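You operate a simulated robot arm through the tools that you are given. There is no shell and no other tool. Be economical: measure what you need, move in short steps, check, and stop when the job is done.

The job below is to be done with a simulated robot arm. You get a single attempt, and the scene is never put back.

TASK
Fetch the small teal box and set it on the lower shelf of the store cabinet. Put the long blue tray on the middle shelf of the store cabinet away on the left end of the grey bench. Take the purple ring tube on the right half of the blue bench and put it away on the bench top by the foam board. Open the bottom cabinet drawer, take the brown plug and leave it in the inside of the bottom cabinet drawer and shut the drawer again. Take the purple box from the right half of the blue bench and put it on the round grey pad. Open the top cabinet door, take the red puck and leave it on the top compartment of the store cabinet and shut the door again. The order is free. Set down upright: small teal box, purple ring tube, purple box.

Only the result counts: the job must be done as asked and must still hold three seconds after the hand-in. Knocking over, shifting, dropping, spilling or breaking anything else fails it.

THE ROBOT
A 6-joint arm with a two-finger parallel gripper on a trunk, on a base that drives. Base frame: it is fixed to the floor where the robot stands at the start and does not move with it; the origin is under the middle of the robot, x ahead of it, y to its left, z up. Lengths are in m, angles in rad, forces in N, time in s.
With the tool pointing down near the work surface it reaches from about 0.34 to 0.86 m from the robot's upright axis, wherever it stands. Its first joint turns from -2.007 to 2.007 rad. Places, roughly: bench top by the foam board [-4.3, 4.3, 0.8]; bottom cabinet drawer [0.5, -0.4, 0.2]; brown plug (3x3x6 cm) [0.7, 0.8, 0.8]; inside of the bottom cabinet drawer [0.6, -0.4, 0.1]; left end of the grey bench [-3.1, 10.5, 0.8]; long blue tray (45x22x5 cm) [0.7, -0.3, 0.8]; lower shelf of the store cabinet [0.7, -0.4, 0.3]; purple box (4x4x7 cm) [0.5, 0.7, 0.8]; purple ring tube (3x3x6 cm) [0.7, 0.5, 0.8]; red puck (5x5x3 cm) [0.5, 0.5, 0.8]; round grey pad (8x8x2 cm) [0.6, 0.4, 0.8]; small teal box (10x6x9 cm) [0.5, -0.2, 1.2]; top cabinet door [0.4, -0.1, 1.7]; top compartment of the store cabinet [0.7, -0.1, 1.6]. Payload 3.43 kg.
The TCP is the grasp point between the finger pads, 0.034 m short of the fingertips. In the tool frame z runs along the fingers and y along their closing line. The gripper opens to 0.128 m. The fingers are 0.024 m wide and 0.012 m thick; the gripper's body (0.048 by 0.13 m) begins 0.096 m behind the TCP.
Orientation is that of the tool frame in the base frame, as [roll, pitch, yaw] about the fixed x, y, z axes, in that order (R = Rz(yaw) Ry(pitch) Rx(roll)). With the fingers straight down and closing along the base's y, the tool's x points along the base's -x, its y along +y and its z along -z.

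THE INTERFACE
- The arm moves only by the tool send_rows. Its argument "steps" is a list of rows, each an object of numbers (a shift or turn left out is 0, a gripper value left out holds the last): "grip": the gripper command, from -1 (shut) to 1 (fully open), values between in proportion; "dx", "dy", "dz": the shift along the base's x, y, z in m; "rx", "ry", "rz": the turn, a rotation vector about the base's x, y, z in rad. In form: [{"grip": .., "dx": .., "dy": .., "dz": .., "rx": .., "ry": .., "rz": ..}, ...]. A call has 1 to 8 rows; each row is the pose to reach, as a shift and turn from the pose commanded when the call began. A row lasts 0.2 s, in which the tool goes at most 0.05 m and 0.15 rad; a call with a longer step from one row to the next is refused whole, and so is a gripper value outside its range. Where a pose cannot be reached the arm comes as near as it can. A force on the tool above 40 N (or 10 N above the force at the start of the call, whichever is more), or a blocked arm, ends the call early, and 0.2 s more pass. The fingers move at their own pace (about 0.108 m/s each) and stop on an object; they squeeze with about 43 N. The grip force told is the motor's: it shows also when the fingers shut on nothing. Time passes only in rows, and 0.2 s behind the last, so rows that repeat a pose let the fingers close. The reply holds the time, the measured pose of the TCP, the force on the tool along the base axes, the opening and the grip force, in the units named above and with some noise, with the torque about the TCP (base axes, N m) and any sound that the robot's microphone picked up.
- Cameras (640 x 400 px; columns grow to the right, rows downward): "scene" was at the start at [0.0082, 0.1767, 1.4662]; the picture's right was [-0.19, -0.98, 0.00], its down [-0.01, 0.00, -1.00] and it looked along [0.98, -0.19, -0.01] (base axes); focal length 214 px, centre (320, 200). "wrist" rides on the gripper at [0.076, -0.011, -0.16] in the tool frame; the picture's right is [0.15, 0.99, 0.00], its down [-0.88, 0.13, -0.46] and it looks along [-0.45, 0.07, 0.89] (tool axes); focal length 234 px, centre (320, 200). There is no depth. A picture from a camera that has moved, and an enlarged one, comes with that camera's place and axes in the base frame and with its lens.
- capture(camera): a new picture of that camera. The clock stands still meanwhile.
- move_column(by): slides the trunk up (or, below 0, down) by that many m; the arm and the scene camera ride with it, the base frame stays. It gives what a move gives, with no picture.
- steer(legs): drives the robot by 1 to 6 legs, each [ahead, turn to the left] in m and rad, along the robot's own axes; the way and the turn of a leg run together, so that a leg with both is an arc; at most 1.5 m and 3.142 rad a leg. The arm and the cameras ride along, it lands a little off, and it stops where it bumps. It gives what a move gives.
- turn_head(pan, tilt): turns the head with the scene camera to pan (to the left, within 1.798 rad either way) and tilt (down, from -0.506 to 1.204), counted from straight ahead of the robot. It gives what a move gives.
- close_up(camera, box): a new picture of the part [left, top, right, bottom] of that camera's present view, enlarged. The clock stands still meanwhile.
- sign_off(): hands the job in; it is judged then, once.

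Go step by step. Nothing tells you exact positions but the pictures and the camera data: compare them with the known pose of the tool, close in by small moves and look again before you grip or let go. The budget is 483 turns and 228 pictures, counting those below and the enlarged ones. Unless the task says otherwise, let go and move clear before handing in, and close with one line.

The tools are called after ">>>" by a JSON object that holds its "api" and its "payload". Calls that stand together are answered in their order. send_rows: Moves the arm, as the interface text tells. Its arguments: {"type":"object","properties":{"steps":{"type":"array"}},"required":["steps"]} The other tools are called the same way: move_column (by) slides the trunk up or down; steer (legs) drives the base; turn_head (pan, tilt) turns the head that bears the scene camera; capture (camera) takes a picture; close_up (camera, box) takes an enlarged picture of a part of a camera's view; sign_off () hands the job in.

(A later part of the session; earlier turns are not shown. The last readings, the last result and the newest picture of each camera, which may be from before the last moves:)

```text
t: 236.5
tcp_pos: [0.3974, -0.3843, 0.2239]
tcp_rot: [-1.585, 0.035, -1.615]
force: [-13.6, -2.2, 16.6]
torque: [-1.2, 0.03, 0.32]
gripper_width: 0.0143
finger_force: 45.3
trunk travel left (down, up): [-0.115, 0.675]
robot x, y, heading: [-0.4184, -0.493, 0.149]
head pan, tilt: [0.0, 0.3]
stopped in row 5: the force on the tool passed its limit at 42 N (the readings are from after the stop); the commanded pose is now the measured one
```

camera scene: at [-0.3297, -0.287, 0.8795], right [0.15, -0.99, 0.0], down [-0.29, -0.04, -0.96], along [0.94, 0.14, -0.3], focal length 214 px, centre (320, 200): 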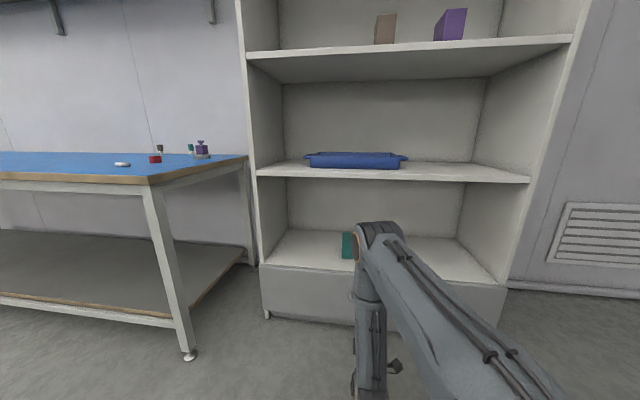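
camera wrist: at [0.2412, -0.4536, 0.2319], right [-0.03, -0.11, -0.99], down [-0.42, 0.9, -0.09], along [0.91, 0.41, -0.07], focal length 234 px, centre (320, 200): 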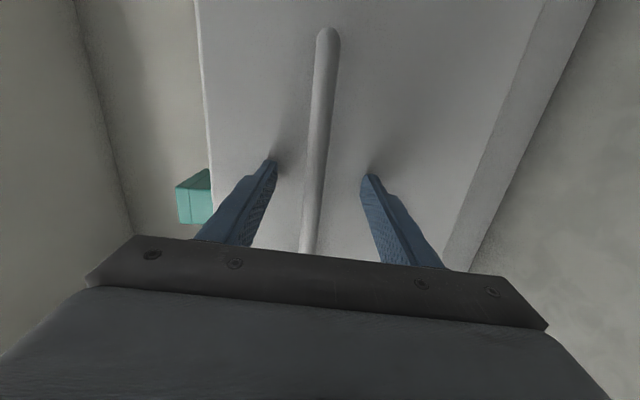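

Gripped on the bar. I pull gently.

>>> {"api": "send_rows", "payload": {"steps": [{"dx": -0.015, "dz": 0.001}, {"dx": -0.035, "dz": 0.001}, {"dx": -0.06, "dz": 0.001}, {"dx": -0.085, "dz": 0.001}]}}

>>> {"api": "capture", "payload": {"camera": "scene"}}

```text
t: 237.5
tcp_pos: [0.314, -0.3858, 0.2245]
tcp_rot: [-1.589, 0.038, -1.611]
force: [0.1, 21.0, 5.2]
torque: [-1.17, -0.03, -0.87]
gripper_width: 0.0143
finger_force: 44.9
trunk travel left (down, up): [-0.115, 0.675]
robot x, y, heading: [-0.4181, -0.4929, 0.148]
head pan, tilt: [0.0, 0.3]
```

```text
119 pictures are left
camera scene: at [-0.2806, -0.279, 0.8794], right [0.15, -0.99, 0.0], down [-0.29, -0.04, -0.96], along [0.94, 0.14, -0.3], focal length 214 px, centre (320, 200)
```

scene: 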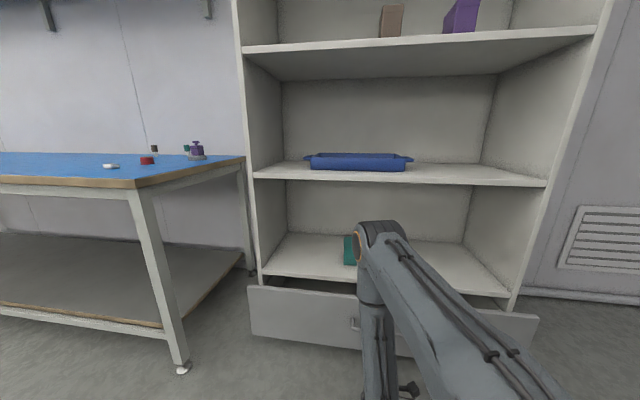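

The drawer opens. I keep pulling.

>>> {"api": "send_rows", "payload": {"steps": [{"dx": -0.025, "dy": 0.003}, {"dx": -0.05, "dy": 0.004}, {"dx": -0.075, "dy": 0.004}, {"dx": -0.1, "dy": 0.004}, {"dx": -0.12, "dy": 0.004}]}}

>>> {"api": "capture", "payload": {"camera": "scene"}}

```text
t: 238.3
tcp_pos: [0.2387, -0.3858, 0.2249]
tcp_rot: [-1.599, 0.029, -1.638]
force: [-1.1, 0.0, 0.9]
torque: [-1.31, -0.06, -1.22]
gripper_width: 0.0142
finger_force: 44.9
out of reach, approached as far as the arm can: row 3, 4
trunk travel left (down, up): [-0.115, 0.675]
robot x, y, heading: [-0.4222, -0.5003, 0.147]
head pan, tilt: [0.0, 0.3]
stopped in row 4: the force on the tool passed its limit at 49 N (the readings are from after the stop); the commanded pose is now the measured one
```

```text
118 pictures are left
camera scene: at [-0.2788, -0.2803, 0.8795], right [0.14, -0.99, 0.0], down [-0.29, -0.04, -0.96], along [0.95, 0.14, -0.3], focal length 214 px, centre (320, 200)
```

scene: 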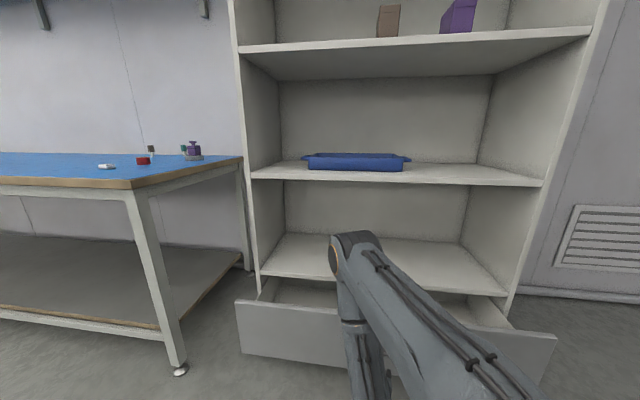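

The arm is at its inner reach; I pull the rest by driving back 0.11 m.

>>> {"api": "steer", "payload": {"legs": [[-0.11, 0]]}}

>>> {"api": "capture", "payload": {"camera": "scene"}}

```text
t: 239.3
tcp_pos: [0.1946, -0.3858, 0.2251]
tcp_rot: [-1.598, 0.034, -1.62]
force: [1.3, 1.7, 0.1]
torque: [-1.14, 0.02, 0.1]
gripper_width: 0.0141
finger_force: 44.4
trunk travel left (down, up): [-0.115, 0.675]
robot x, y, heading: [-0.4666, -0.5011, 0.147]
head pan, tilt: [0.0, 0.3]
stopped in leg 1: the force on the tool passed its limit at 45 N (the readings are from after the stop); the commanded pose is now the measured one
```

```text
117 pictures are left
camera scene: at [-0.3258, -0.2862, 0.8795], right [0.15, -0.99, 0.0], down [-0.29, -0.04, -0.96], along [0.94, 0.14, -0.3], focal length 214 px, centre (320, 200)
```

scene: 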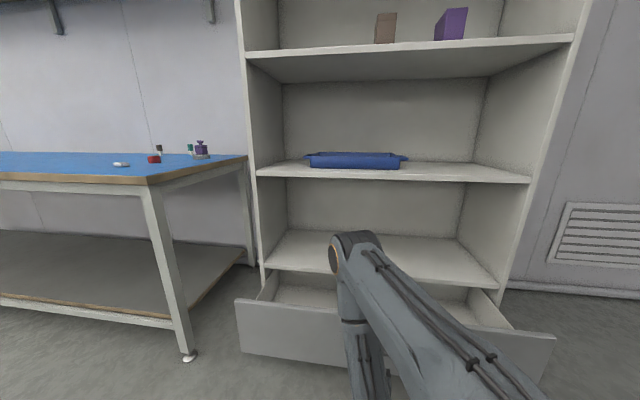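

The drawer is open by 0.20 m, enough. I let go and back away.

>>> {"api": "send_rows", "payload": {"steps": [{"grip": 0.0}, {}, {}]}}

>>> {"api": "steer", "payload": {"legs": [[-0.35, 0]]}}

>>> {"api": "capture", "payload": {"camera": "scene"}}

>>> {"api": "capture", "payload": {"camera": "wrist"}}

```text
t: 240.1
tcp_pos: [0.1931, -0.3854, 0.2243]
tcp_rot: [-1.597, 0.034, -1.622]
force: [-0.6, -0.2, 0.4]
torque: [-0.04, 0.0, -0.02]
gripper_width: 0.0641
finger_force: 0.0
trunk travel left (down, up): [-0.115, 0.675]
robot x, y, heading: [-0.4653, -0.5022, 0.144]
head pan, tilt: [0.0, 0.3]
```

```text
t: 242.4
tcp_pos: [-0.159, -0.4365, 0.2251]
tcp_rot: [-1.598, 0.034, -1.618]
force: [-0.2, 0.3, 0.2]
torque: [0.02, -0.02, -0.05]
gripper_width: 0.0638
finger_force: 0.1
trunk travel left (down, up): [-0.115, 0.675]
robot x, y, heading: [-0.8191, -0.5518, 0.152]
head pan, tilt: [0.0, 0.3]
```

```text
116 pictures are left
camera scene: at [-0.6794, -0.3391, 0.8795], right [0.15, -0.99, 0.0], down [-0.29, -0.04, -0.96], along [0.94, 0.15, -0.3], focal length 214 px, centre (320, 200)
```

scene: 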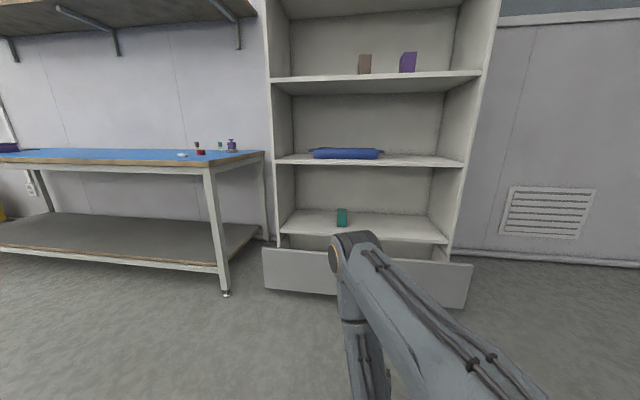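

```text
115 pictures are left
camera wrist: at [-0.3208, -0.5041, 0.2377], right [-0.03, -0.11, -0.99], down [-0.42, 0.9, -0.09], along [0.91, 0.41, -0.07], focal length 234 px, centre (320, 200)
```

wrist: 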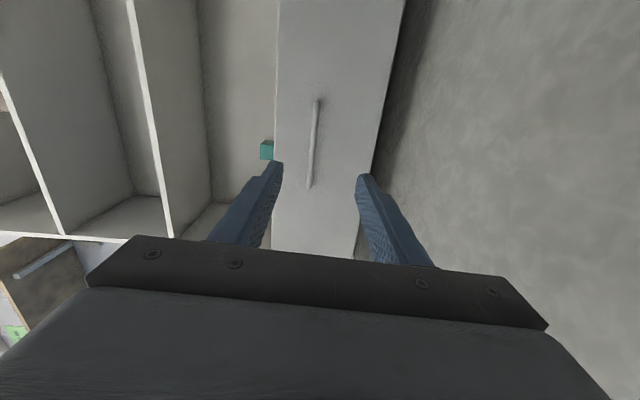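

Drawer open. I raise the trunk, bring the tool back to pointing down, and drive to the bench for the brown plug.

>>> {"api": "move_column", "payload": {"by": 0.4}}

>>> {"api": "move_column", "payload": {"by": 0.16}}

>>> {"api": "send_rows", "payload": {"steps": [{"dz": 0.04}, {"dz": 0.08}, {"dz": 0.12}, {"dz": 0.16}, {"dz": 0.2, "ry": 0.13}, {"dz": 0.22, "ry": 0.26}, {"dz": 0.24, "ry": 0.39}, {"dz": 0.24, "ry": 0.52}]}}

>>> {"api": "send_rows", "payload": {"steps": [{"ry": 0.14}, {"ry": 0.28}, {"ry": 0.42}, {"ry": 0.56}, {"ry": 0.7}, {"ry": 0.84}, {"ry": 0.98}, {"ry": 1.05}]}}

```text
t: 246.2
tcp_pos: [-0.1588, -0.4373, 0.625]
tcp_rot: [-1.598, 0.036, -1.618]
force: [0.0, -0.3, -0.7]
torque: [-0.01, -0.02, -0.04]
gripper_width: 0.0639
finger_force: 0.0
trunk travel left (down, up): [-0.515, 0.275]
robot x, y, heading: [-0.8156, -0.5591, 0.151]
head pan, tilt: [0.0, 0.3]
```

```text
t: 248.0
tcp_pos: [-0.1591, -0.4357, 0.7863]
tcp_rot: [-1.598, 0.035, -1.618]
force: [0.7, 0.8, -0.1]
torque: [0.01, -0.02, -0.01]
gripper_width: 0.0642
finger_force: 0.1
trunk travel left (down, up): [-0.675, 0.115]
robot x, y, heading: [-0.8187, -0.5594, 0.153]
head pan, tilt: [0.0, 0.3]
```

```text
t: 249.8
tcp_pos: [-0.1584, -0.4366, 1.0228]
tcp_rot: [-2.119, 0.007, -1.629]
force: [-0.2, 0.7, -1.1]
torque: [0.01, 0.0, -0.01]
gripper_width: 0.0638
finger_force: 0.0
trunk travel left (down, up): [-0.675, 0.115]
robot x, y, heading: [-0.8156, -0.5575, 0.154]
head pan, tilt: [0.0, 0.3]
```

```text
t: 251.6
tcp_pos: [-0.1594, -0.4357, 1.024]
tcp_rot: [3.115, -0.045, -1.606]
force: [-0.1, 0.1, -0.6]
torque: [-0.02, -0.03, 0.03]
gripper_width: 0.0638
finger_force: 0.1
out of reach, approached as far as the arm can: row 3, 4
trunk travel left (down, up): [-0.675, 0.115]
robot x, y, heading: [-0.8187, -0.5538, 0.152]
head pan, tilt: [0.0, 0.3]
```

>>> {"api": "send_rows", "payload": {"steps": [{"rx": 0.044, "ry": -0.028}, {"rx": 0.044, "ry": -0.028}]}}

>>> {"api": "send_rows", "payload": {"steps": [{"rz": -0.14}, {"rz": -0.28}, {"rz": -0.42}, {"rz": -0.56}, {"rz": -0.7}, {"rz": -0.84}, {"rz": -0.98}, {"rz": -1.12}]}}

>>> {"api": "send_rows", "payload": {"steps": [{"rz": -0.13}, {"rz": -0.264}, {"rz": -0.264}]}}

>>> {"api": "steer", "payload": {"legs": [[0, 1.363], [1.25, 0], [0, -1.515]]}}

```text
t: 252.2
tcp_pos: [-0.1599, -0.4365, 1.0242]
tcp_rot: [-3.14, -0.002, -1.606]
force: [0.2, -0.4, 0.0]
torque: [-0.02, -0.04, -0.03]
gripper_width: 0.0638
finger_force: 0.1
trunk travel left (down, up): [-0.675, 0.115]
robot x, y, heading: [-0.8169, -0.5568, 0.152]
head pan, tilt: [0.0, 0.3]
```

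```text
t: 254.0
tcp_pos: [-0.16, -0.4371, 1.0254]
tcp_rot: [-3.141, -0.002, -2.728]
force: [0.0, 0.5, -0.3]
torque: [0.02, -0.04, 0.01]
gripper_width: 0.064
finger_force: 0.1
trunk travel left (down, up): [-0.675, 0.115]
robot x, y, heading: [-0.8158, -0.5532, 0.154]
head pan, tilt: [0.0, 0.3]
```

```text
t: 254.8
tcp_pos: [-0.1599, -0.4369, 1.025]
tcp_rot: [-3.14, -0.002, -2.992]
force: [0.6, 1.0, 0.4]
torque: [0.02, 0.0, -0.01]
gripper_width: 0.0639
finger_force: 0.0
trunk travel left (down, up): [-0.675, 0.115]
robot x, y, heading: [-0.8172, -0.5592, 0.154]
head pan, tilt: [0.0, 0.3]
```

```text
t: 268.0
tcp_pos: [-0.0551, 0.68, 1.0247]
tcp_rot: [-3.139, -0.002, 3.128]
force: [0.5, 0.1, -0.5]
torque: [0.0, -0.03, -0.02]
gripper_width: 0.0637
finger_force: 0.1
trunk travel left (down, up): [-0.675, 0.115]
robot x, y, heading: [-0.7246, 0.6693, -0.013]
head pan, tilt: [0.0, 0.3]
```

>>> {"api": "steer", "payload": {"legs": [[0.62, 0.013]]}}

>>> {"api": "send_rows", "payload": {"steps": [{"dx": 0.04, "dy": 0.03}, {"dx": 0.08, "dy": 0.06}, {"dx": 0.12, "dy": 0.075}, {"dx": 0.15, "dy": 0.075}, {"dx": 0.15, "dy": 0.075}]}}

>>> {"api": "capture", "payload": {"camera": "wrist"}}

```text
t: 271.5
tcp_pos: [0.5586, 0.6622, 1.0253]
tcp_rot: [-3.141, -0.002, 3.116]
force: [0.0, -0.7, -0.5]
torque: [0.0, 0.02, -0.01]
gripper_width: 0.0638
finger_force: 0.0
trunk travel left (down, up): [-0.675, 0.115]
robot x, y, heading: [-0.1094, 0.6595, -0.019]
head pan, tilt: [0.0, 0.3]
```

```text
t: 272.7
tcp_pos: [0.7105, 0.738, 1.0247]
tcp_rot: [-3.14, -0.002, 3.118]
force: [-0.2, -0.5, 0.1]
torque: [-0.01, -0.01, 0.02]
gripper_width: 0.0641
finger_force: 0.0
trunk travel left (down, up): [-0.675, 0.115]
robot x, y, heading: [-0.11, 0.6551, -0.023]
head pan, tilt: [0.0, 0.3]
```

```text
114 pictures are left
camera wrist: at [0.6369, 0.7291, 1.1839], right [-0.12, 0.99, 0.0], down [0.88, 0.11, 0.45], along [0.45, 0.05, -0.89], focal length 234 px, centre (320, 200)
```

wrist: 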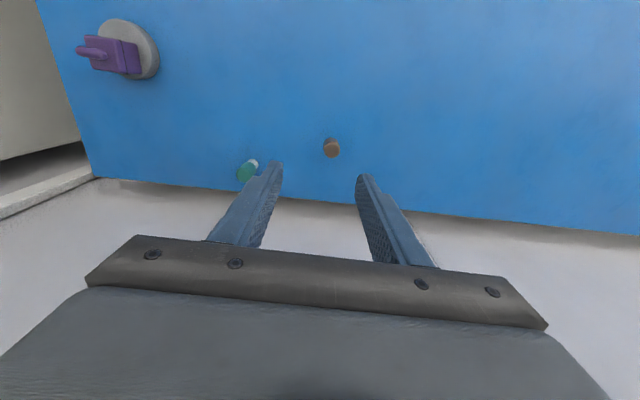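

Plug top at (0.726, 0.756). I descend over it.

>>> {"api": "send_rows", "payload": {"steps": [{"dx": 0.015, "dy": 0.018, "dz": -0.04}, {"dx": 0.015, "dy": 0.018, "dz": -0.08}, {"dx": 0.015, "dy": 0.018, "dz": -0.12}, {"dx": 0.015, "dy": 0.018, "dz": -0.14}, {"dx": 0.015, "dy": 0.018, "dz": -0.14}]}}

>>> {"api": "close_up", "payload": {"camera": "wrist", "box": [220, 100, 420, 250]}}

```text
t: 273.9
tcp_pos: [0.7252, 0.7561, 0.8848]
tcp_rot: [-3.141, -0.002, 3.117]
force: [-1.0, 0.7, -0.3]
torque: [0.04, 0.0, 0.02]
gripper_width: 0.0639
finger_force: 0.0
trunk travel left (down, up): [-0.675, 0.115]
robot x, y, heading: [-0.1117, 0.6564, -0.023]
head pan, tilt: [0.0, 0.3]
```

```text
2.67 times, centred on (320, 175) of wrist
camera zoom: at [0.6497, 0.7485, 1.0438], right [-0.12, 0.99, 0.0], down [0.88, 0.11, 0.45], along [0.45, 0.05, -0.89], focal length 624 px, centre (320, 267)
```

zoom: 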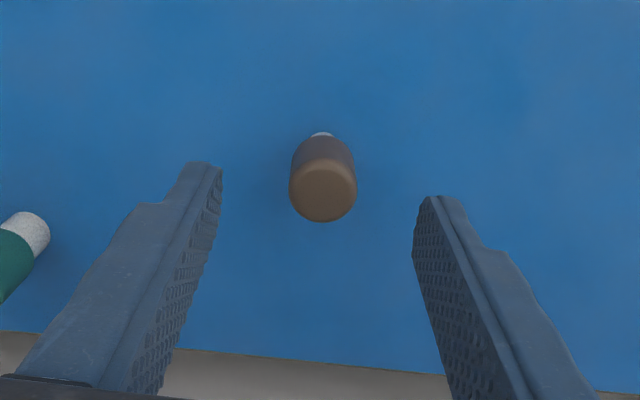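

>>> {"api": "send_rows", "payload": {"steps": [{"dz": -0.03}, {"dz": -0.06}, {"dz": -0.06}, {"dz": -0.06, "grip": -1}, {"dz": -0.06}, {"dz": -0.06}, {"dz": -0.06}]}}

>>> {"api": "close_up", "payload": {"camera": "wrist", "box": [220, 100, 420, 250]}}

```text
t: 275.5
tcp_pos: [0.7253, 0.7541, 0.8259]
tcp_rot: [-3.141, -0.003, 3.118]
force: [0.2, 0.4, 0.3]
torque: [-0.01, 0.03, -0.01]
gripper_width: 0.0253
finger_force: 42.7
trunk travel left (down, up): [-0.675, 0.115]
robot x, y, heading: [-0.113, 0.6597, -0.029]
head pan, tilt: [0.0, 0.3]
```

```text
2.67 times, centred on (320, 175) of wrist
camera zoom: at [0.6508, 0.7451, 0.9856], right [-0.12, 0.99, 0.0], down [0.88, 0.11, 0.45], along [0.45, 0.05, -0.89], focal length 624 px, centre (320, 267)
```

zoom: 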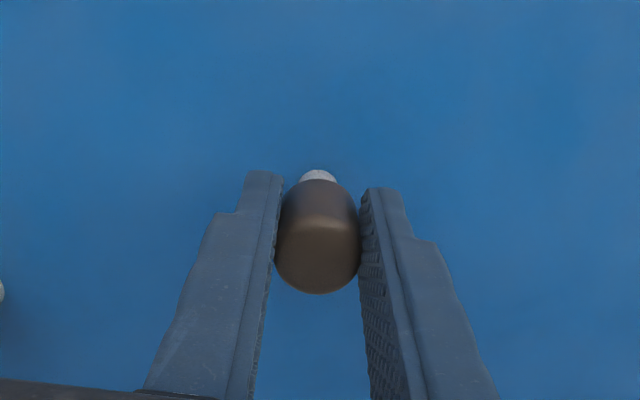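

No snap this time. I lift and check the plug comes whole.

>>> {"api": "send_rows", "payload": {"steps": [{"dz": 0.03}, {"dz": 0.07}, {"dz": 0.11}, {"dz": 0.15}, {"dz": 0.19, "dx": -0.02}, {"dz": 0.2, "dx": -0.06}, {"dz": 0.2, "dx": -0.1}, {"dz": 0.2, "dx": -0.14}]}}

>>> {"api": "capture", "payload": {"camera": "wrist"}}

```text
t: 277.3
tcp_pos: [0.5795, 0.7581, 1.0248]
tcp_rot: [-3.141, -0.002, 3.119]
force: [0.7, 0.1, -0.4]
torque: [0.02, 0.05, -0.03]
gripper_width: 0.0254
finger_force: 43.4
trunk travel left (down, up): [-0.675, 0.115]
robot x, y, heading: [-0.1073, 0.6577, -0.022]
head pan, tilt: [0.0, 0.3]
```

```text
111 pictures are left
camera wrist: at [0.5048, 0.7486, 1.1845], right [-0.12, 0.99, 0.0], down [0.88, 0.11, 0.45], along [0.45, 0.05, -0.89], focal length 234 px, centre (320, 200)
```

wrist: 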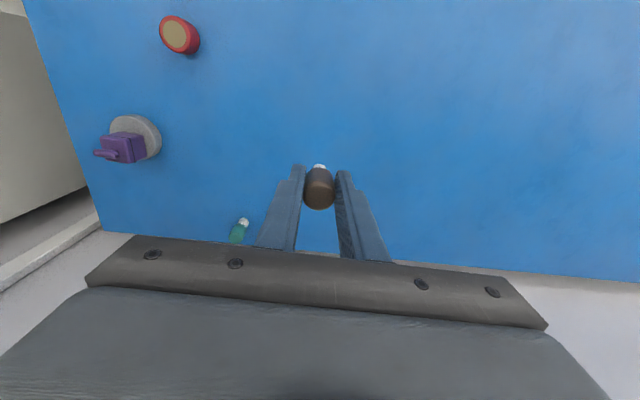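

The plug came whole. I drive back to the open drawer.

>>> {"api": "send_rows", "payload": {"steps": [{"dx": -0.03, "dy": -0.03}, {"dx": -0.06, "dy": -0.06}, {"dx": -0.09, "dy": -0.09}, {"dx": -0.1, "dy": -0.1}]}}

>>> {"api": "steer", "payload": {"legs": [[-0.6, 0], [0, -1.548], [1.04, 0], [0, 1.571]]}}

>>> {"api": "capture", "payload": {"camera": "scene"}}

```text
t: 278.3
tcp_pos: [0.4798, 0.6546, 1.0259]
tcp_rot: [-3.14, 0.001, 3.118]
force: [-0.5, -0.3, -0.2]
torque: [-0.02, 0.02, -0.03]
gripper_width: 0.0254
finger_force: 42.5
trunk travel left (down, up): [-0.675, 0.115]
robot x, y, heading: [-0.1091, 0.6607, -0.022]
head pan, tilt: [0.0, 0.3]
```

```text
t: 294.4
tcp_pos: [-0.1445, -0.4162, 1.0264]
tcp_rot: [-3.14, -0.003, 3.105]
force: [-0.6, -0.3, -0.1]
torque: [-0.02, 0.0, -0.01]
gripper_width: 0.0255
finger_force: 43.6
trunk travel left (down, up): [-0.675, 0.115]
robot x, y, heading: [-0.7367, -0.4082, -0.038]
head pan, tilt: [0.0, 0.3]
```

```text
110 pictures are left
camera scene: at [-0.7157, -0.2127, 1.4395], right [-0.04, -1.0, 0.0], down [-0.3, 0.01, -0.96], along [0.95, -0.03, -0.3], focal length 214 px, centre (320, 200)
```

scene: 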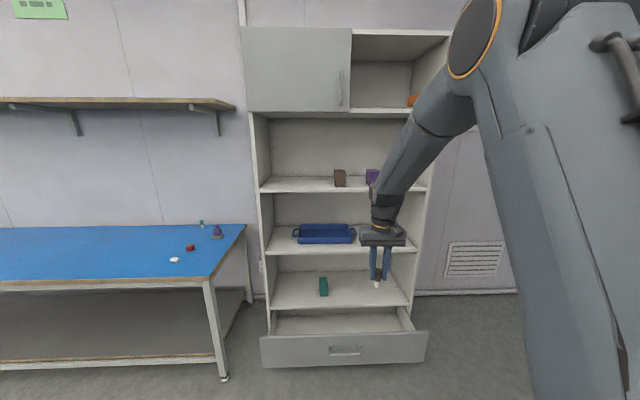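

>>> {"api": "steer", "payload": {"legs": [[0.5, 0.038]]}}

>>> {"api": "capture", "payload": {"camera": "wrist"}}

>>> {"api": "capture", "payload": {"camera": "scene"}}

```text
t: 297.4
tcp_pos: [0.364, -0.3789, 1.0272]
tcp_rot: [-3.141, -0.002, -3.115]
force: [-0.3, -0.2, -0.1]
torque: [0.02, 0.02, -0.03]
gripper_width: 0.0255
finger_force: 43.0
trunk travel left (down, up): [-0.675, 0.115]
robot x, y, heading: [-0.2265, -0.4052, 0.03]
head pan, tilt: [0.0, 0.3]
```

```text
109 pictures are left
camera wrist: at [0.2897, -0.3919, 1.1861], right [-0.17, 0.98, 0.0], down [0.88, 0.16, 0.45], along [0.45, 0.08, -0.89], focal length 234 px, centre (320, 200)
```

wrist: 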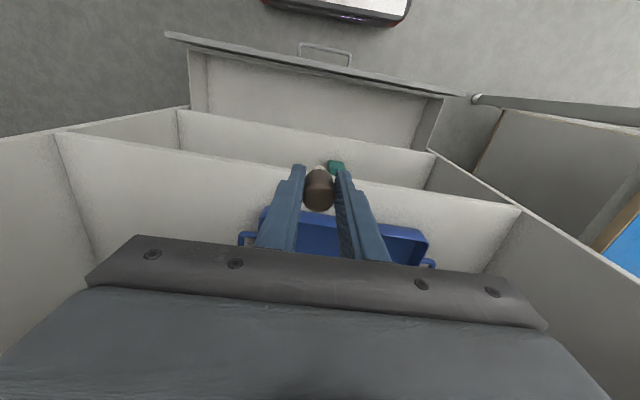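

```text
108 pictures are left
camera scene: at [-0.2186, -0.2134, 1.4395], right [0.03, -1.0, 0.0], down [-0.3, -0.01, -0.96], along [0.95, 0.03, -0.3], focal length 214 px, centre (320, 200)
```

scene: 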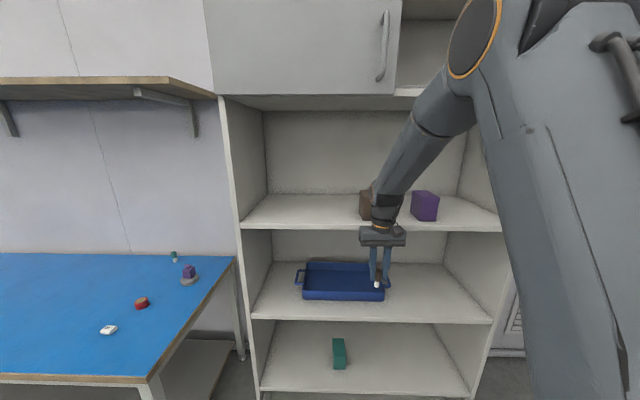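

The opening spans x≈0.255–0.455 in the drawer. I centre at x 0.352 and lower the trunk.

>>> {"api": "send_rows", "payload": {"steps": [{"dx": -0.012}, {"dx": -0.012}]}}

>>> {"api": "move_column", "payload": {"by": -0.4}}

>>> {"api": "capture", "payload": {"camera": "wrist"}}

```text
t: 298.0
tcp_pos: [0.3522, -0.3791, 1.0256]
tcp_rot: [-3.138, -0.001, -3.113]
force: [0.6, 0.3, -1.1]
torque: [0.0, 0.0, 0.0]
gripper_width: 0.0255
finger_force: 43.0
trunk travel left (down, up): [-0.675, 0.115]
robot x, y, heading: [-0.228, -0.4112, 0.025]
head pan, tilt: [0.0, 0.3]
```

```text
t: 301.9
tcp_pos: [0.3511, -0.3801, 0.6262]
tcp_rot: [-3.14, -0.002, -3.115]
force: [-0.5, -0.5, -1.3]
torque: [0.01, 0.05, 0.0]
gripper_width: 0.0253
finger_force: 42.8
trunk travel left (down, up): [-0.275, 0.515]
robot x, y, heading: [-0.2269, -0.4071, 0.031]
head pan, tilt: [0.0, 0.3]
```

```text
107 pictures are left
camera wrist: at [0.2777, -0.3919, 0.7862], right [-0.17, 0.98, 0.0], down [0.88, 0.16, 0.45], along [0.45, 0.08, -0.89], focal length 234 px, centre (320, 200)
```

wrist: 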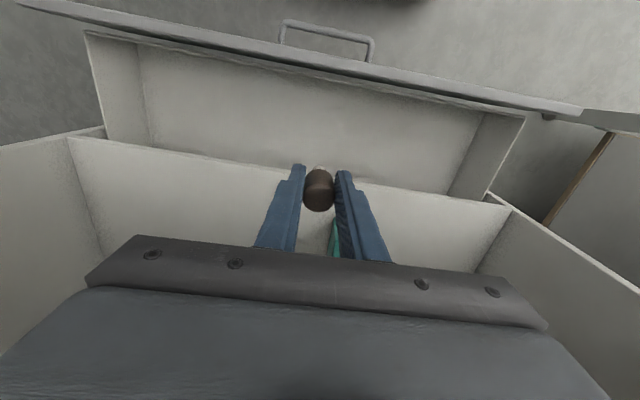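

Still centred. For camera clearance to the drawer front I shift to x≈0.38, then go lower.

>>> {"api": "send_rows", "payload": {"steps": [{"dx": 0.03}, {"dx": 0.03}]}}

>>> {"api": "move_column", "payload": {"by": -0.27}}

>>> {"api": "capture", "payload": {"camera": "wrist"}}

>>> {"api": "capture", "payload": {"camera": "scene"}}

```text
t: 302.4
tcp_pos: [0.3808, -0.3798, 0.6262]
tcp_rot: [-3.14, -0.002, -3.114]
force: [-0.5, 0.7, -0.7]
torque: [-0.01, -0.01, -0.02]
gripper_width: 0.0254
finger_force: 43.2
trunk travel left (down, up): [-0.275, 0.515]
robot x, y, heading: [-0.2232, -0.4059, 0.028]
head pan, tilt: [0.0, 0.3]
```

```text
t: 305.2
tcp_pos: [0.3822, -0.3796, 0.3566]
tcp_rot: [-3.141, -0.003, -3.112]
force: [-0.6, 0.3, 0.2]
torque: [-0.01, -0.01, 0.03]
gripper_width: 0.0253
finger_force: 43.2
trunk travel left (down, up): [-0.005, 0.785]
robot x, y, heading: [-0.2276, -0.406, 0.03]
head pan, tilt: [0.0, 0.3]
```

```text
106 pictures are left
camera wrist: at [0.3077, -0.3919, 0.5161], right [-0.17, 0.98, 0.0], down [0.88, 0.16, 0.45], along [0.45, 0.08, -0.89], focal length 234 px, centre (320, 200)
```

wrist: 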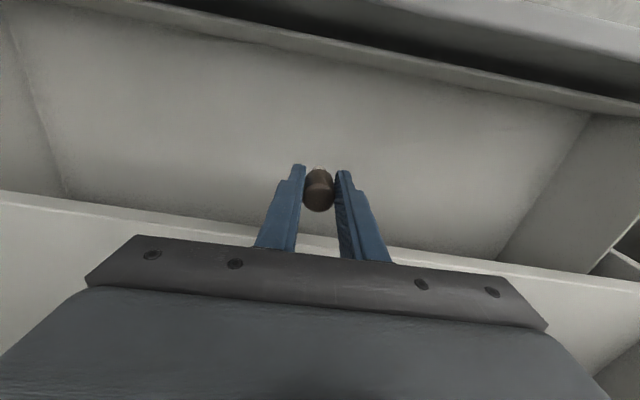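

```text
105 pictures are left
camera scene: at [-0.0322, -0.2079, 0.7695], right [0.03, -1.0, 0.0], down [-0.3, -0.01, -0.96], along [0.95, 0.03, -0.3], focal length 214 px, centre (320, 200)
```

scene: 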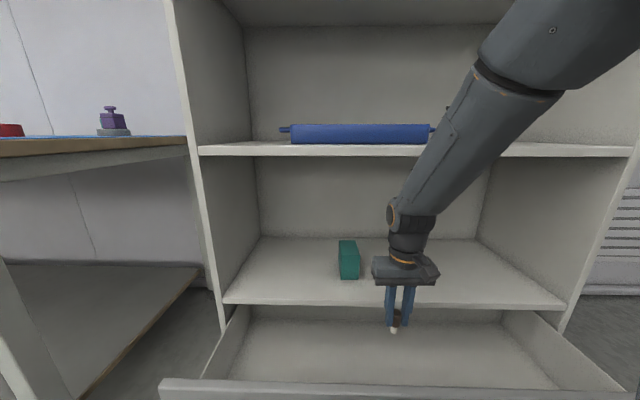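

I shift 12 mm forward and lower into the drawer, watching force.

>>> {"api": "send_rows", "payload": {"steps": [{"dx": 0.012, "dz": -0.03}, {"dx": 0.012, "dz": -0.07}, {"dx": 0.012, "dz": -0.11}, {"dx": 0.012, "dz": -0.15}, {"dx": 0.012, "dz": -0.185}, {"dx": 0.012, "dz": -0.195}, {"dx": 0.012, "dz": -0.195}]}}

>>> {"api": "capture", "payload": {"camera": "wrist"}}

>>> {"api": "close_up", "payload": {"camera": "scene", "box": [200, 220, 600, 400]}}

```text
t: 306.8
tcp_pos: [0.3925, -0.379, 0.1619]
tcp_rot: [-3.139, -0.001, -3.113]
force: [-0.1, -0.4, -0.5]
torque: [0.0, -0.01, 0.01]
gripper_width: 0.0253
finger_force: 43.0
trunk travel left (down, up): [-0.005, 0.785]
robot x, y, heading: [-0.2283, -0.408, 0.025]
head pan, tilt: [0.0, 0.3]
```

```text
104 pictures are left
camera wrist: at [0.3185, -0.3919, 0.3214], right [-0.17, 0.98, 0.0], down [0.88, 0.16, 0.45], along [0.45, 0.08, -0.89], focal length 234 px, centre (320, 200)
```

wrist: 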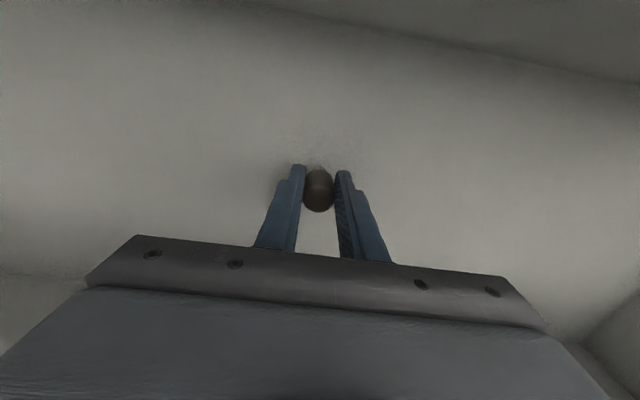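

```text
1.60 times, centred on (400, 310) of scene
camera zoom: at [-0.0322, -0.2079, 0.7695], right [0.03, -1.0, 0.0], down [-0.3, -0.01, -0.96], along [0.95, 0.03, -0.3], focal length 343 px, centre (192, 24)
```

zoom: 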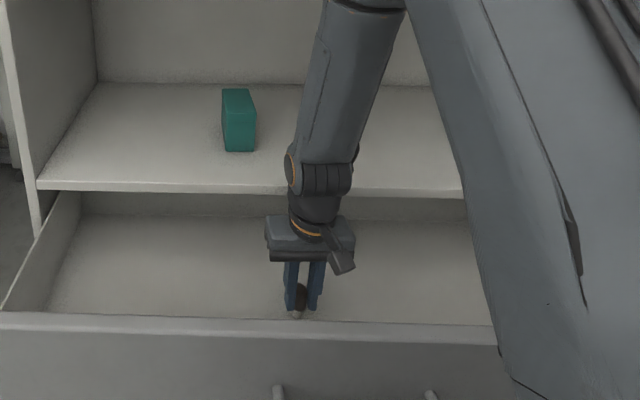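

>>> {"api": "send_rows", "payload": {"steps": [{"dz": -0.01}, {"dz": -0.018}, {"dz": -0.024}, {"dz": -0.03}, {"dz": -0.034}]}}

>>> {"api": "capture", "payload": {"camera": "wrist"}}

```text
t: 307.5
tcp_pos: [0.3956, -0.3783, 0.1468]
tcp_rot: [-3.139, 0.006, -3.115]
force: [1.2, -2.0, 25.0]
torque: [-0.06, -0.23, -0.02]
gripper_width: 0.0256
finger_force: 43.2
trunk travel left (down, up): [-0.005, 0.785]
robot x, y, heading: [-0.2278, -0.4056, 0.027]
head pan, tilt: [0.0, 0.3]
stopped in row 3: the force on the tool passed its limit at 68 N (the readings are from after the stop); the commanded pose is now the measured one
```

```text
102 pictures are left
camera wrist: at [0.3204, -0.3909, 0.3052], right [-0.17, 0.98, 0.0], down [0.87, 0.15, 0.46], along [0.45, 0.08, -0.89], focal length 234 px, centre (320, 200)
```

wrist: 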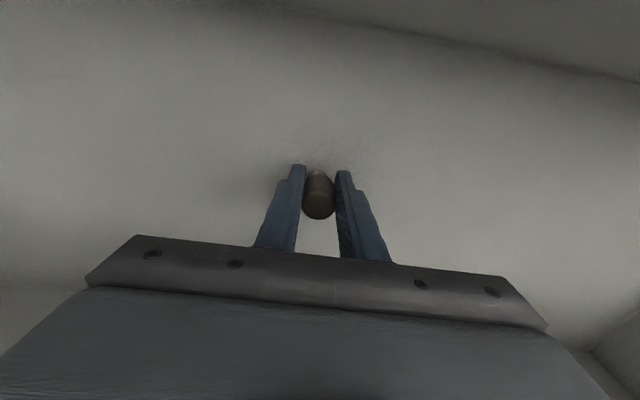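

The plug touches the drawer floor. I release and rise.

>>> {"api": "send_rows", "payload": {"steps": [{"dz": 0.002}, {"dz": 0.002, "grip": -0.2}, {"dz": 0.002}, {"dz": 0.002}, {"dz": 0.04}, {"dz": 0.09}, {"dz": 0.14}, {"dz": 0.19}]}}

>>> {"api": "capture", "payload": {"camera": "wrist"}}

```text
t: 309.3
tcp_pos: [0.3942, -0.3803, 0.3375]
tcp_rot: [-3.139, 0.002, -3.115]
force: [-0.6, 0.3, -1.2]
torque: [-0.02, -0.01, 0.0]
gripper_width: 0.051
finger_force: 0.0
trunk travel left (down, up): [-0.005, 0.785]
robot x, y, heading: [-0.2278, -0.407, 0.027]
head pan, tilt: [0.0, 0.3]
```

```text
101 pictures are left
camera wrist: at [0.3197, -0.3924, 0.4965], right [-0.17, 0.98, 0.0], down [0.88, 0.16, 0.46], along [0.45, 0.08, -0.89], focal length 234 px, centre (320, 200)
```

wrist: 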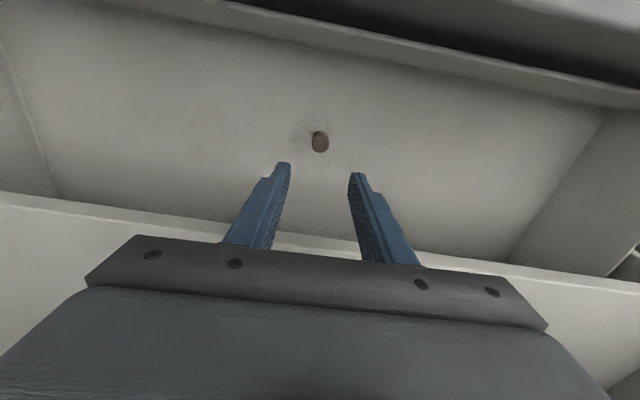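

The plug stands in the drawer. I rise, back off, and then push the drawer shut with closed fingers on the handle bar.

>>> {"api": "send_rows", "payload": {"steps": [{"dz": 0.03}, {"dz": 0.05, "grip": -1}, {"dz": 0.05}]}}

>>> {"api": "steer", "payload": {"legs": [[-0.42, 0]]}}

>>> {"api": "send_rows", "payload": {"steps": [{"dz": -0.04}, {"dz": -0.08}, {"dz": -0.12}, {"dz": -0.155}, {"dz": -0.155}]}}

>>> {"api": "capture", "payload": {"camera": "scene"}}

```text
t: 310.1
tcp_pos: [0.3921, -0.3807, 0.3851]
tcp_rot: [-3.14, 0.002, -3.114]
force: [-1.0, 0.3, -0.4]
torque: [-0.03, 0.01, 0.01]
gripper_width: 0.0
finger_force: 33.6
trunk travel left (down, up): [-0.005, 0.785]
robot x, y, heading: [-0.2273, -0.4051, 0.025]
head pan, tilt: [0.0, 0.3]
```

```text
t: 312.6
tcp_pos: [-0.0282, -0.3955, 0.385]
tcp_rot: [-3.14, 0.001, -3.12]
force: [-0.2, -0.7, -0.2]
torque: [0.0, -0.01, -0.02]
gripper_width: 0.0
finger_force: 33.1
trunk travel left (down, up): [-0.005, 0.785]
robot x, y, heading: [-0.649, -0.4184, 0.022]
head pan, tilt: [0.0, 0.3]
```

```text
t: 313.9
tcp_pos: [-0.0289, -0.3949, 0.2326]
tcp_rot: [-3.14, 0.003, -3.12]
force: [-0.6, -0.3, 0.6]
torque: [0.02, -0.01, 0.02]
gripper_width: 0.0
finger_force: 33.4
trunk travel left (down, up): [-0.005, 0.785]
robot x, y, heading: [-0.6461, -0.4167, 0.018]
head pan, tilt: [0.0, 0.3]
```

```text
100 pictures are left
camera scene: at [-0.4518, -0.2201, 0.7695], right [0.02, -1.0, 0.0], down [-0.3, -0.01, -0.96], along [0.95, 0.02, -0.3], focal length 214 px, centre (320, 200)
```

scene: 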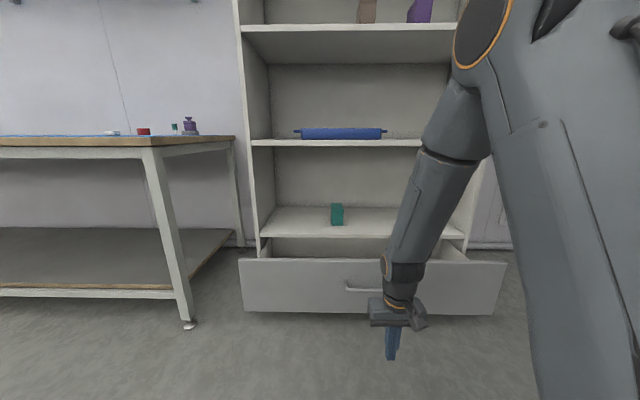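

>>> {"api": "steer", "payload": {"legs": [[0.18, 0]]}}

>>> {"api": "send_rows", "payload": {"steps": [{"dx": 0.015}, {"dx": 0.03}, {"dx": 0.045}, {"dx": 0.06}, {"dx": 0.075}, {"dx": 0.09}, {"dx": 0.105}, {"dx": 0.12}]}}

>>> {"api": "capture", "payload": {"camera": "scene"}}

```text
t: 315.3
tcp_pos: [0.1458, -0.3912, 0.2333]
tcp_rot: [-3.14, 0.0, -3.121]
force: [0.4, -0.3, -0.8]
torque: [0.0, 0.05, 0.03]
gripper_width: 0.0
finger_force: 32.9
trunk travel left (down, up): [-0.005, 0.785]
robot x, y, heading: [-0.4698, -0.4116, 0.022]
head pan, tilt: [0.0, 0.3]
```

```text
t: 317.1
tcp_pos: [0.2694, -0.3916, 0.2322]
tcp_rot: [-3.14, 0.005, -3.119]
force: [0.5, -0.4, -0.2]
torque: [0.04, 0.01, 0.0]
gripper_width: 0.0
finger_force: 32.5
trunk travel left (down, up): [-0.005, 0.785]
robot x, y, heading: [-0.4743, -0.4177, 0.031]
head pan, tilt: [0.0, 0.3]
```

```text
99 pictures are left
camera scene: at [-0.2759, -0.2162, 0.7695], right [0.02, -1.0, 0.0], down [-0.3, -0.01, -0.96], along [0.95, 0.02, -0.3], focal length 214 px, centre (320, 200)
```

scene: 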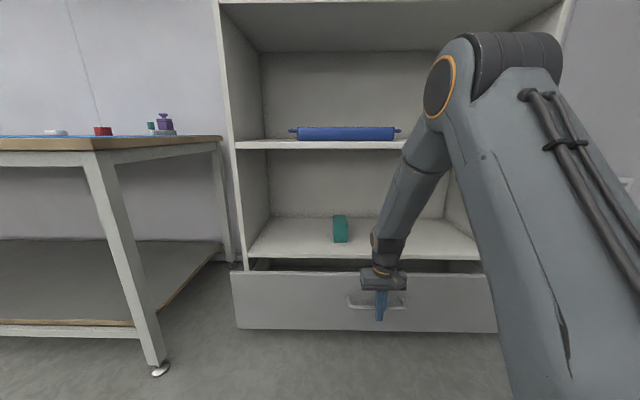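

The drawer is closing. I continue until it stops.

>>> {"api": "send_rows", "payload": {"steps": [{"dx": 0.015}, {"dx": 0.03}, {"dx": 0.045}, {"dx": 0.06}, {"dx": 0.075}, {"dx": 0.09}, {"dx": 0.105}, {"dx": 0.118}]}}

>>> {"api": "capture", "payload": {"camera": "scene"}}

```text
t: 318.9
tcp_pos: [0.3747, -0.3923, 0.2332]
tcp_rot: [-3.139, -0.014, -3.12]
force: [-3.2, 0.4, 1.2]
torque: [-0.01, 0.03, 0.0]
gripper_width: 0.0
finger_force: 32.7
trunk travel left (down, up): [-0.005, 0.785]
robot x, y, heading: [-0.4725, -0.417, 0.023]
head pan, tilt: [0.0, 0.3]
stopped in row 8: the force on the tool passed its limit at 57 N (the readings are from after the stop); the commanded pose is now the measured one
```

```text
98 pictures are left
camera scene: at [-0.2763, -0.2162, 0.7695], right [0.02, -1.0, 0.0], down [-0.3, -0.01, -0.96], along [0.95, 0.02, -0.3], focal length 214 px, centre (320, 200)
```

scene: 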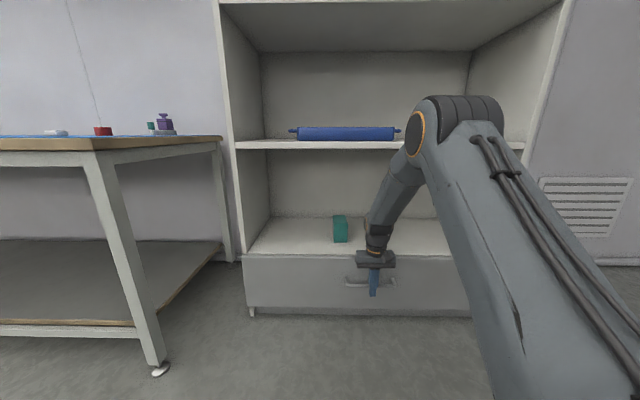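

The drawer hit its stop. I retreat and verify it is flush.

>>> {"api": "send_rows", "payload": {"steps": [{"dx": -0.04}, {"dx": -0.08}, {"dx": -0.12}, {"dx": -0.12, "dz": 0.04}, {"dx": -0.12, "dz": 0.08}]}}

>>> {"api": "steer", "payload": {"legs": [[-0.35, 0]]}}

>>> {"api": "close_up", "payload": {"camera": "scene", "box": [240, 100, 480, 320]}}

```text
t: 320.1
tcp_pos: [0.2553, -0.3936, 0.3111]
tcp_rot: [-3.139, -0.013, -3.12]
force: [0.3, -0.2, 0.3]
torque: [0.01, -0.01, 0.01]
gripper_width: 0.0002
finger_force: 33.8
trunk travel left (down, up): [-0.005, 0.785]
robot x, y, heading: [-0.4699, -0.4142, 0.023]
head pan, tilt: [0.0, 0.3]
```

```text
t: 322.4
tcp_pos: [-0.1024, -0.3973, 0.3104]
tcp_rot: [-3.139, -0.014, -3.113]
force: [0.1, -0.6, -0.7]
torque: [0.0, -0.02, 0.01]
gripper_width: 0.0
finger_force: 32.8
trunk travel left (down, up): [-0.005, 0.785]
robot x, y, heading: [-0.826, -0.4212, 0.026]
head pan, tilt: [0.0, 0.3]
```

```text
1.82 times, centred on (360, 210) of scene
camera zoom: at [-0.6357, -0.224, 0.7695], right [0.03, -1.0, 0.0], down [-0.3, -0.01, -0.96], along [0.95, 0.03, -0.3], focal length 390 px, centre (247, 182)
```

zoom: 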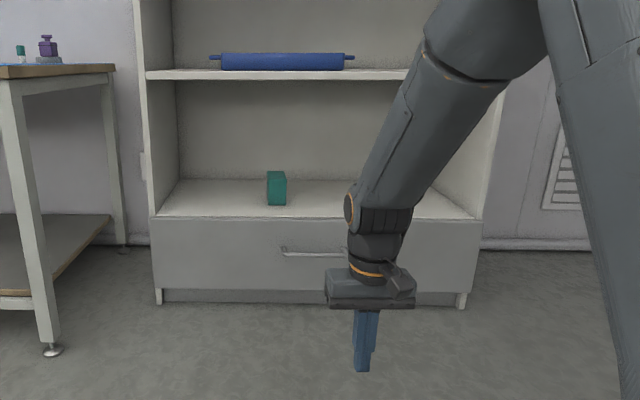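

The drawer is shut and flush. Next the door: I raise the trunk fully and pitch the tool level.

>>> {"api": "move_column", "payload": {"by": 0.4}}

>>> {"api": "move_column", "payload": {"by": 0.38}}

>>> {"api": "send_rows", "payload": {"steps": [{"ry": -0.14, "dz": 0.03}, {"ry": -0.28, "dz": 0.06}, {"ry": -0.42, "dz": 0.09}, {"ry": -0.56, "dz": 0.12}, {"ry": -0.7, "dz": 0.15}, {"ry": -0.84, "dz": 0.18}, {"ry": -0.98, "dz": 0.21}, {"ry": -1.12, "dz": 0.24}]}}

>>> {"api": "send_rows", "payload": {"steps": [{"ry": -0.14, "dz": 0.03}, {"ry": -0.28, "dz": 0.07}, {"ry": -0.42, "dz": 0.11}, {"ry": -0.45, "dz": 0.15, "grip": 0.0}, {"ry": -0.45, "dz": 0.19}, {"ry": -0.45, "dz": 0.23}, {"ry": -0.45, "dz": 0.27}, {"ry": -0.45, "dz": 0.3}]}}

>>> {"api": "capture", "payload": {"camera": "scene"}}

>>> {"api": "capture", "payload": {"camera": "wrist"}}

```text
t: 326.3
tcp_pos: [-0.1045, -0.3978, 0.7103]
tcp_rot: [-3.14, -0.015, -3.114]
force: [-0.1, 0.0, -0.2]
torque: [0.01, 0.01, 0.04]
gripper_width: 0.0001
finger_force: 33.6
trunk travel left (down, up): [-0.405, 0.385]
robot x, y, heading: [-0.8271, -0.4238, 0.028]
head pan, tilt: [0.0, 0.3]
```

```text
t: 329.9
tcp_pos: [-0.103, -0.3971, 1.0911]
tcp_rot: [-3.14, -0.013, -3.114]
force: [-0.9, -0.1, -0.2]
torque: [-0.01, -0.01, 0.0]
gripper_width: 0.0
finger_force: 32.6
trunk travel left (down, up): [-0.785, 0.005]
robot x, y, heading: [-0.8279, -0.4243, 0.028]
head pan, tilt: [0.0, 0.3]
```

```text
t: 331.7
tcp_pos: [-0.1069, -0.4144, 1.2996]
tcp_rot: [2.992, 0.944, 2.879]
force: [0.7, -0.4, 0.6]
torque: [-0.01, 0.15, -0.04]
gripper_width: 0.0001
finger_force: 32.8
out of reach, approached as far as the arm can: row 7, 8
trunk travel left (down, up): [-0.785, 0.005]
robot x, y, heading: [-0.8297, -0.4241, 0.03]
head pan, tilt: [0.0, 0.3]
```

```text
t: 333.5
tcp_pos: [-0.1084, -0.4082, 1.6047]
tcp_rot: [-2.892, 1.426, -2.944]
force: [-0.1, -0.2, 0.2]
torque: [0.01, 0.05, -0.01]
gripper_width: 0.0643
finger_force: 0.0
out of reach, approached as far as the arm can: row 3
trunk travel left (down, up): [-0.785, 0.005]
robot x, y, heading: [-0.8292, -0.4247, 0.033]
head pan, tilt: [0.0, 0.3]
```

```text
96 pictures are left
camera scene: at [-0.8527, -0.2303, 1.5495], right [0.03, -1.0, 0.0], down [-0.3, -0.01, -0.96], along [0.95, 0.03, -0.3], focal length 214 px, centre (320, 200)
```

scene: 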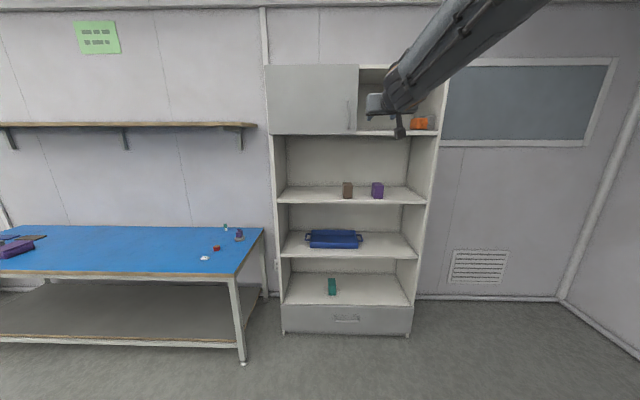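

```text
95 pictures are left
camera wrist: at [-0.2749, -0.4113, 1.553], right [0.03, 0.98, -0.18], down [-0.32, 0.18, 0.93], along [0.95, 0.03, 0.32], focal length 234 px, centre (320, 200)
```

wrist: 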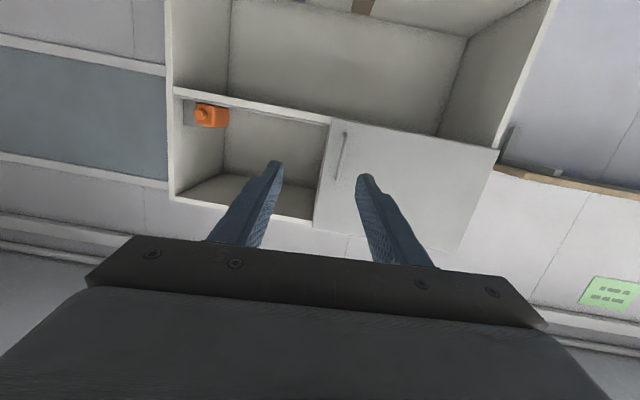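

Tool is level and at door height; the handle reads (0.40, −0.354, 1.642) in both views. I drive in and align.

>>> {"api": "steer", "payload": {"legs": [[0.42, -0.03]]}}

>>> {"api": "send_rows", "payload": {"steps": [{"dy": 0.02, "dz": 0.02}, {"dy": 0.035, "dz": 0.035}, {"dy": 0.035, "dz": 0.035}]}}

>>> {"api": "capture", "payload": {"camera": "wrist"}}

```text
t: 336.1
tcp_pos: [0.3076, -0.4156, 1.6051]
tcp_rot: [-2.89, 1.426, -2.965]
force: [0.2, 0.1, 0.0]
torque: [0.02, -0.02, 0.0]
gripper_width: 0.0642
finger_force: 0.0
trunk travel left (down, up): [-0.785, 0.005]
robot x, y, heading: [-0.4124, -0.4141, 0.009]
head pan, tilt: [0.0, 0.3]
```

```text
t: 336.9
tcp_pos: [0.3065, -0.3798, 1.6402]
tcp_rot: [-2.889, 1.424, -2.963]
force: [-0.7, 0.4, 0.1]
torque: [0.03, 0.01, -0.04]
gripper_width: 0.064
finger_force: 0.2
trunk travel left (down, up): [-0.785, 0.005]
robot x, y, heading: [-0.4146, -0.4141, 0.002]
head pan, tilt: [0.0, 0.3]
```

```text
94 pictures are left
camera wrist: at [0.1391, -0.3803, 1.5879], right [0.05, 0.98, -0.18], down [-0.31, 0.19, 0.93], along [0.95, 0.01, 0.32], focal length 234 px, centre (320, 200)
```

wrist: 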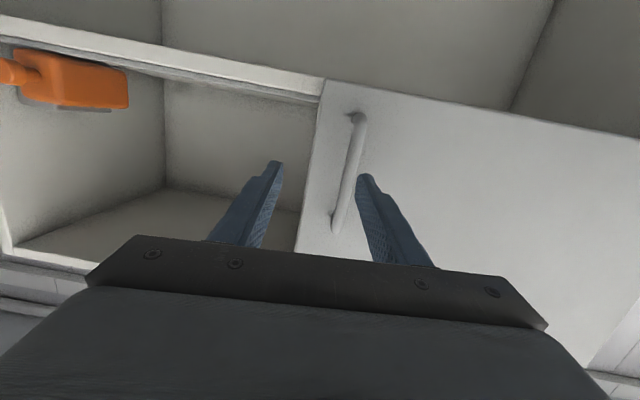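

>>> {"api": "send_rows", "payload": {"steps": [{"dy": 0.031}, {"dy": 0.031, "dx": 0.02}, {"dy": 0.032, "dx": 0.045}, {"dy": 0.033, "dx": 0.065}, {"dy": 0.033, "dx": 0.078}, {"dy": 0.033, "dx": 0.078}]}}

>>> {"api": "capture", "payload": {"camera": "wrist"}}

```text
t: 338.3
tcp_pos: [0.3874, -0.3465, 1.6426]
tcp_rot: [-2.89, 1.425, -2.963]
force: [-0.5, 0.4, 0.3]
torque: [-0.01, -0.01, -0.02]
gripper_width: 0.0641
finger_force: 0.1
trunk travel left (down, up): [-0.785, 0.005]
robot x, y, heading: [-0.413, -0.4134, 0.011]
head pan, tilt: [0.0, 0.3]
```

```text
93 pictures are left
camera wrist: at [0.2188, -0.3472, 1.59], right [0.05, 0.98, -0.18], down [-0.31, 0.19, 0.93], along [0.95, 0.01, 0.32], focal length 234 px, centre (320, 200)
```

wrist: 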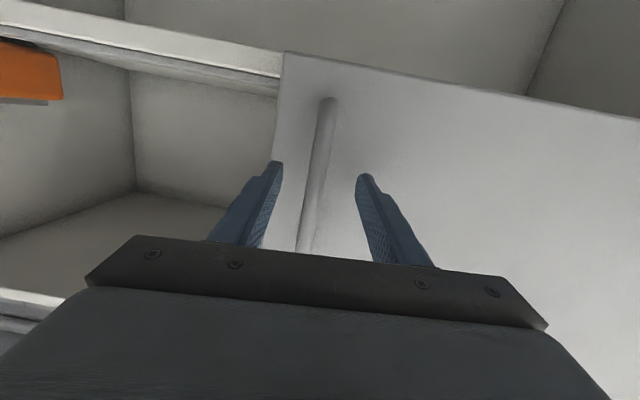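

The bar is between the fingers. I close.

>>> {"api": "send_rows", "payload": {"steps": [{"grip": -1}, {}, {}, {}]}}

```text
t: 339.3
tcp_pos: [0.3872, -0.3516, 1.6425]
tcp_rot: [-2.906, 1.426, -2.98]
force: [-1.7, -25.4, -1.0]
torque: [1.1, -0.13, -0.25]
gripper_width: 0.0143
finger_force: 44.6
trunk travel left (down, up): [-0.785, 0.005]
robot x, y, heading: [-0.4113, -0.4184, 0.006]
head pan, tilt: [0.0, 0.3]
```

Gripped. I pull along the door's arc, first a little.

>>> {"api": "send_rows", "payload": {"steps": [{"dx": -0.0226, "dy": 0.002, "rz": -0.05}, {"dx": -0.0452, "dy": 0.005, "rz": -0.1}, {"dx": -0.068, "dy": 0.01, "rz": -0.15}, {"dx": -0.0895, "dy": 0.017, "rz": -0.2}]}}

>>> {"api": "capture", "payload": {"camera": "scene"}}

```text
t: 340.3
tcp_pos: [0.2953, -0.3293, 1.6431]
tcp_rot: [-2.9, 1.429, 3.111]
force: [-2.8, -6.1, 16.8]
torque: [1.09, -0.09, 0.2]
gripper_width: 0.0143
finger_force: 44.9
trunk travel left (down, up): [-0.785, 0.005]
robot x, y, heading: [-0.4178, -0.4158, 0.006]
head pan, tilt: [0.0, 0.3]
```

```text
92 pictures are left
camera scene: at [-0.4351, -0.2232, 1.5497], right [0.01, -1.0, 0.0], down [-0.3, 0.0, -0.96], along [0.96, 0.01, -0.3], focal length 214 px, centre (320, 200)
```

scene: 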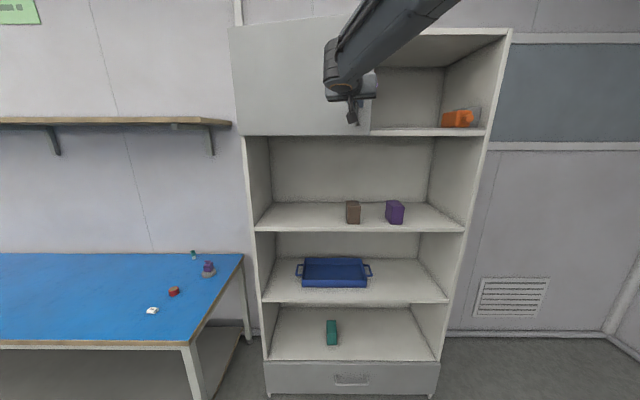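

>>> {"api": "send_rows", "payload": {"steps": [{"dx": -0.0217, "dy": 0.0075, "rz": -0.05}, {"dx": -0.0429, "dy": 0.016, "rz": -0.1}, {"dx": -0.0637, "dy": 0.0257, "rz": -0.15}, {"dx": -0.084, "dy": 0.0365, "rz": -0.2}, {"dx": -0.1036, "dy": 0.048, "rz": -0.25}, {"dx": -0.1228, "dy": 0.0608, "rz": -0.3}, {"dx": -0.1412, "dy": 0.0742, "rz": -0.35}, {"dx": -0.159, "dy": 0.0888, "rz": -0.4}]}}

>>> {"api": "capture", "payload": {"camera": "scene"}}

```text
t: 341.2
tcp_pos: [0.2282, -0.3001, 1.6433]
tcp_rot: [-2.916, 1.429, 2.942]
force: [4.2, 6.7, 3.7]
torque: [1.3, -0.1, -0.18]
gripper_width: 0.0142
finger_force: 44.8
trunk travel left (down, up): [-0.785, 0.005]
robot x, y, heading: [-0.4152, -0.4169, 0.006]
head pan, tilt: [0.0, 0.3]
stopped in row 4: the force on the tool passed its limit at 41 N (the readings are from after the stop); the commanded pose is now the measured one
```

```text
91 pictures are left
camera scene: at [-0.4338, -0.2219, 1.5492], right [0.01, -1.0, 0.0], down [-0.3, 0.0, -0.96], along [0.96, 0.01, -0.3], focal length 214 px, centre (320, 200)
```

scene: 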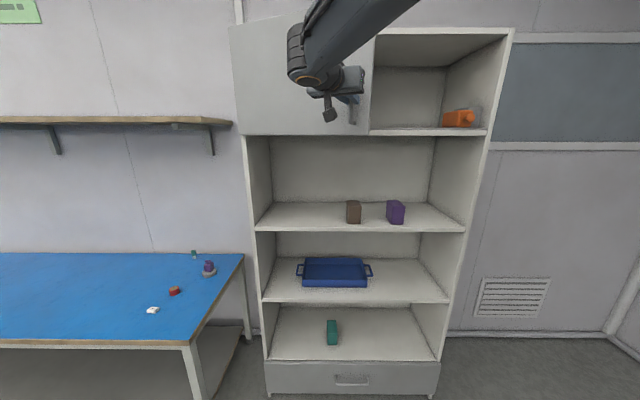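

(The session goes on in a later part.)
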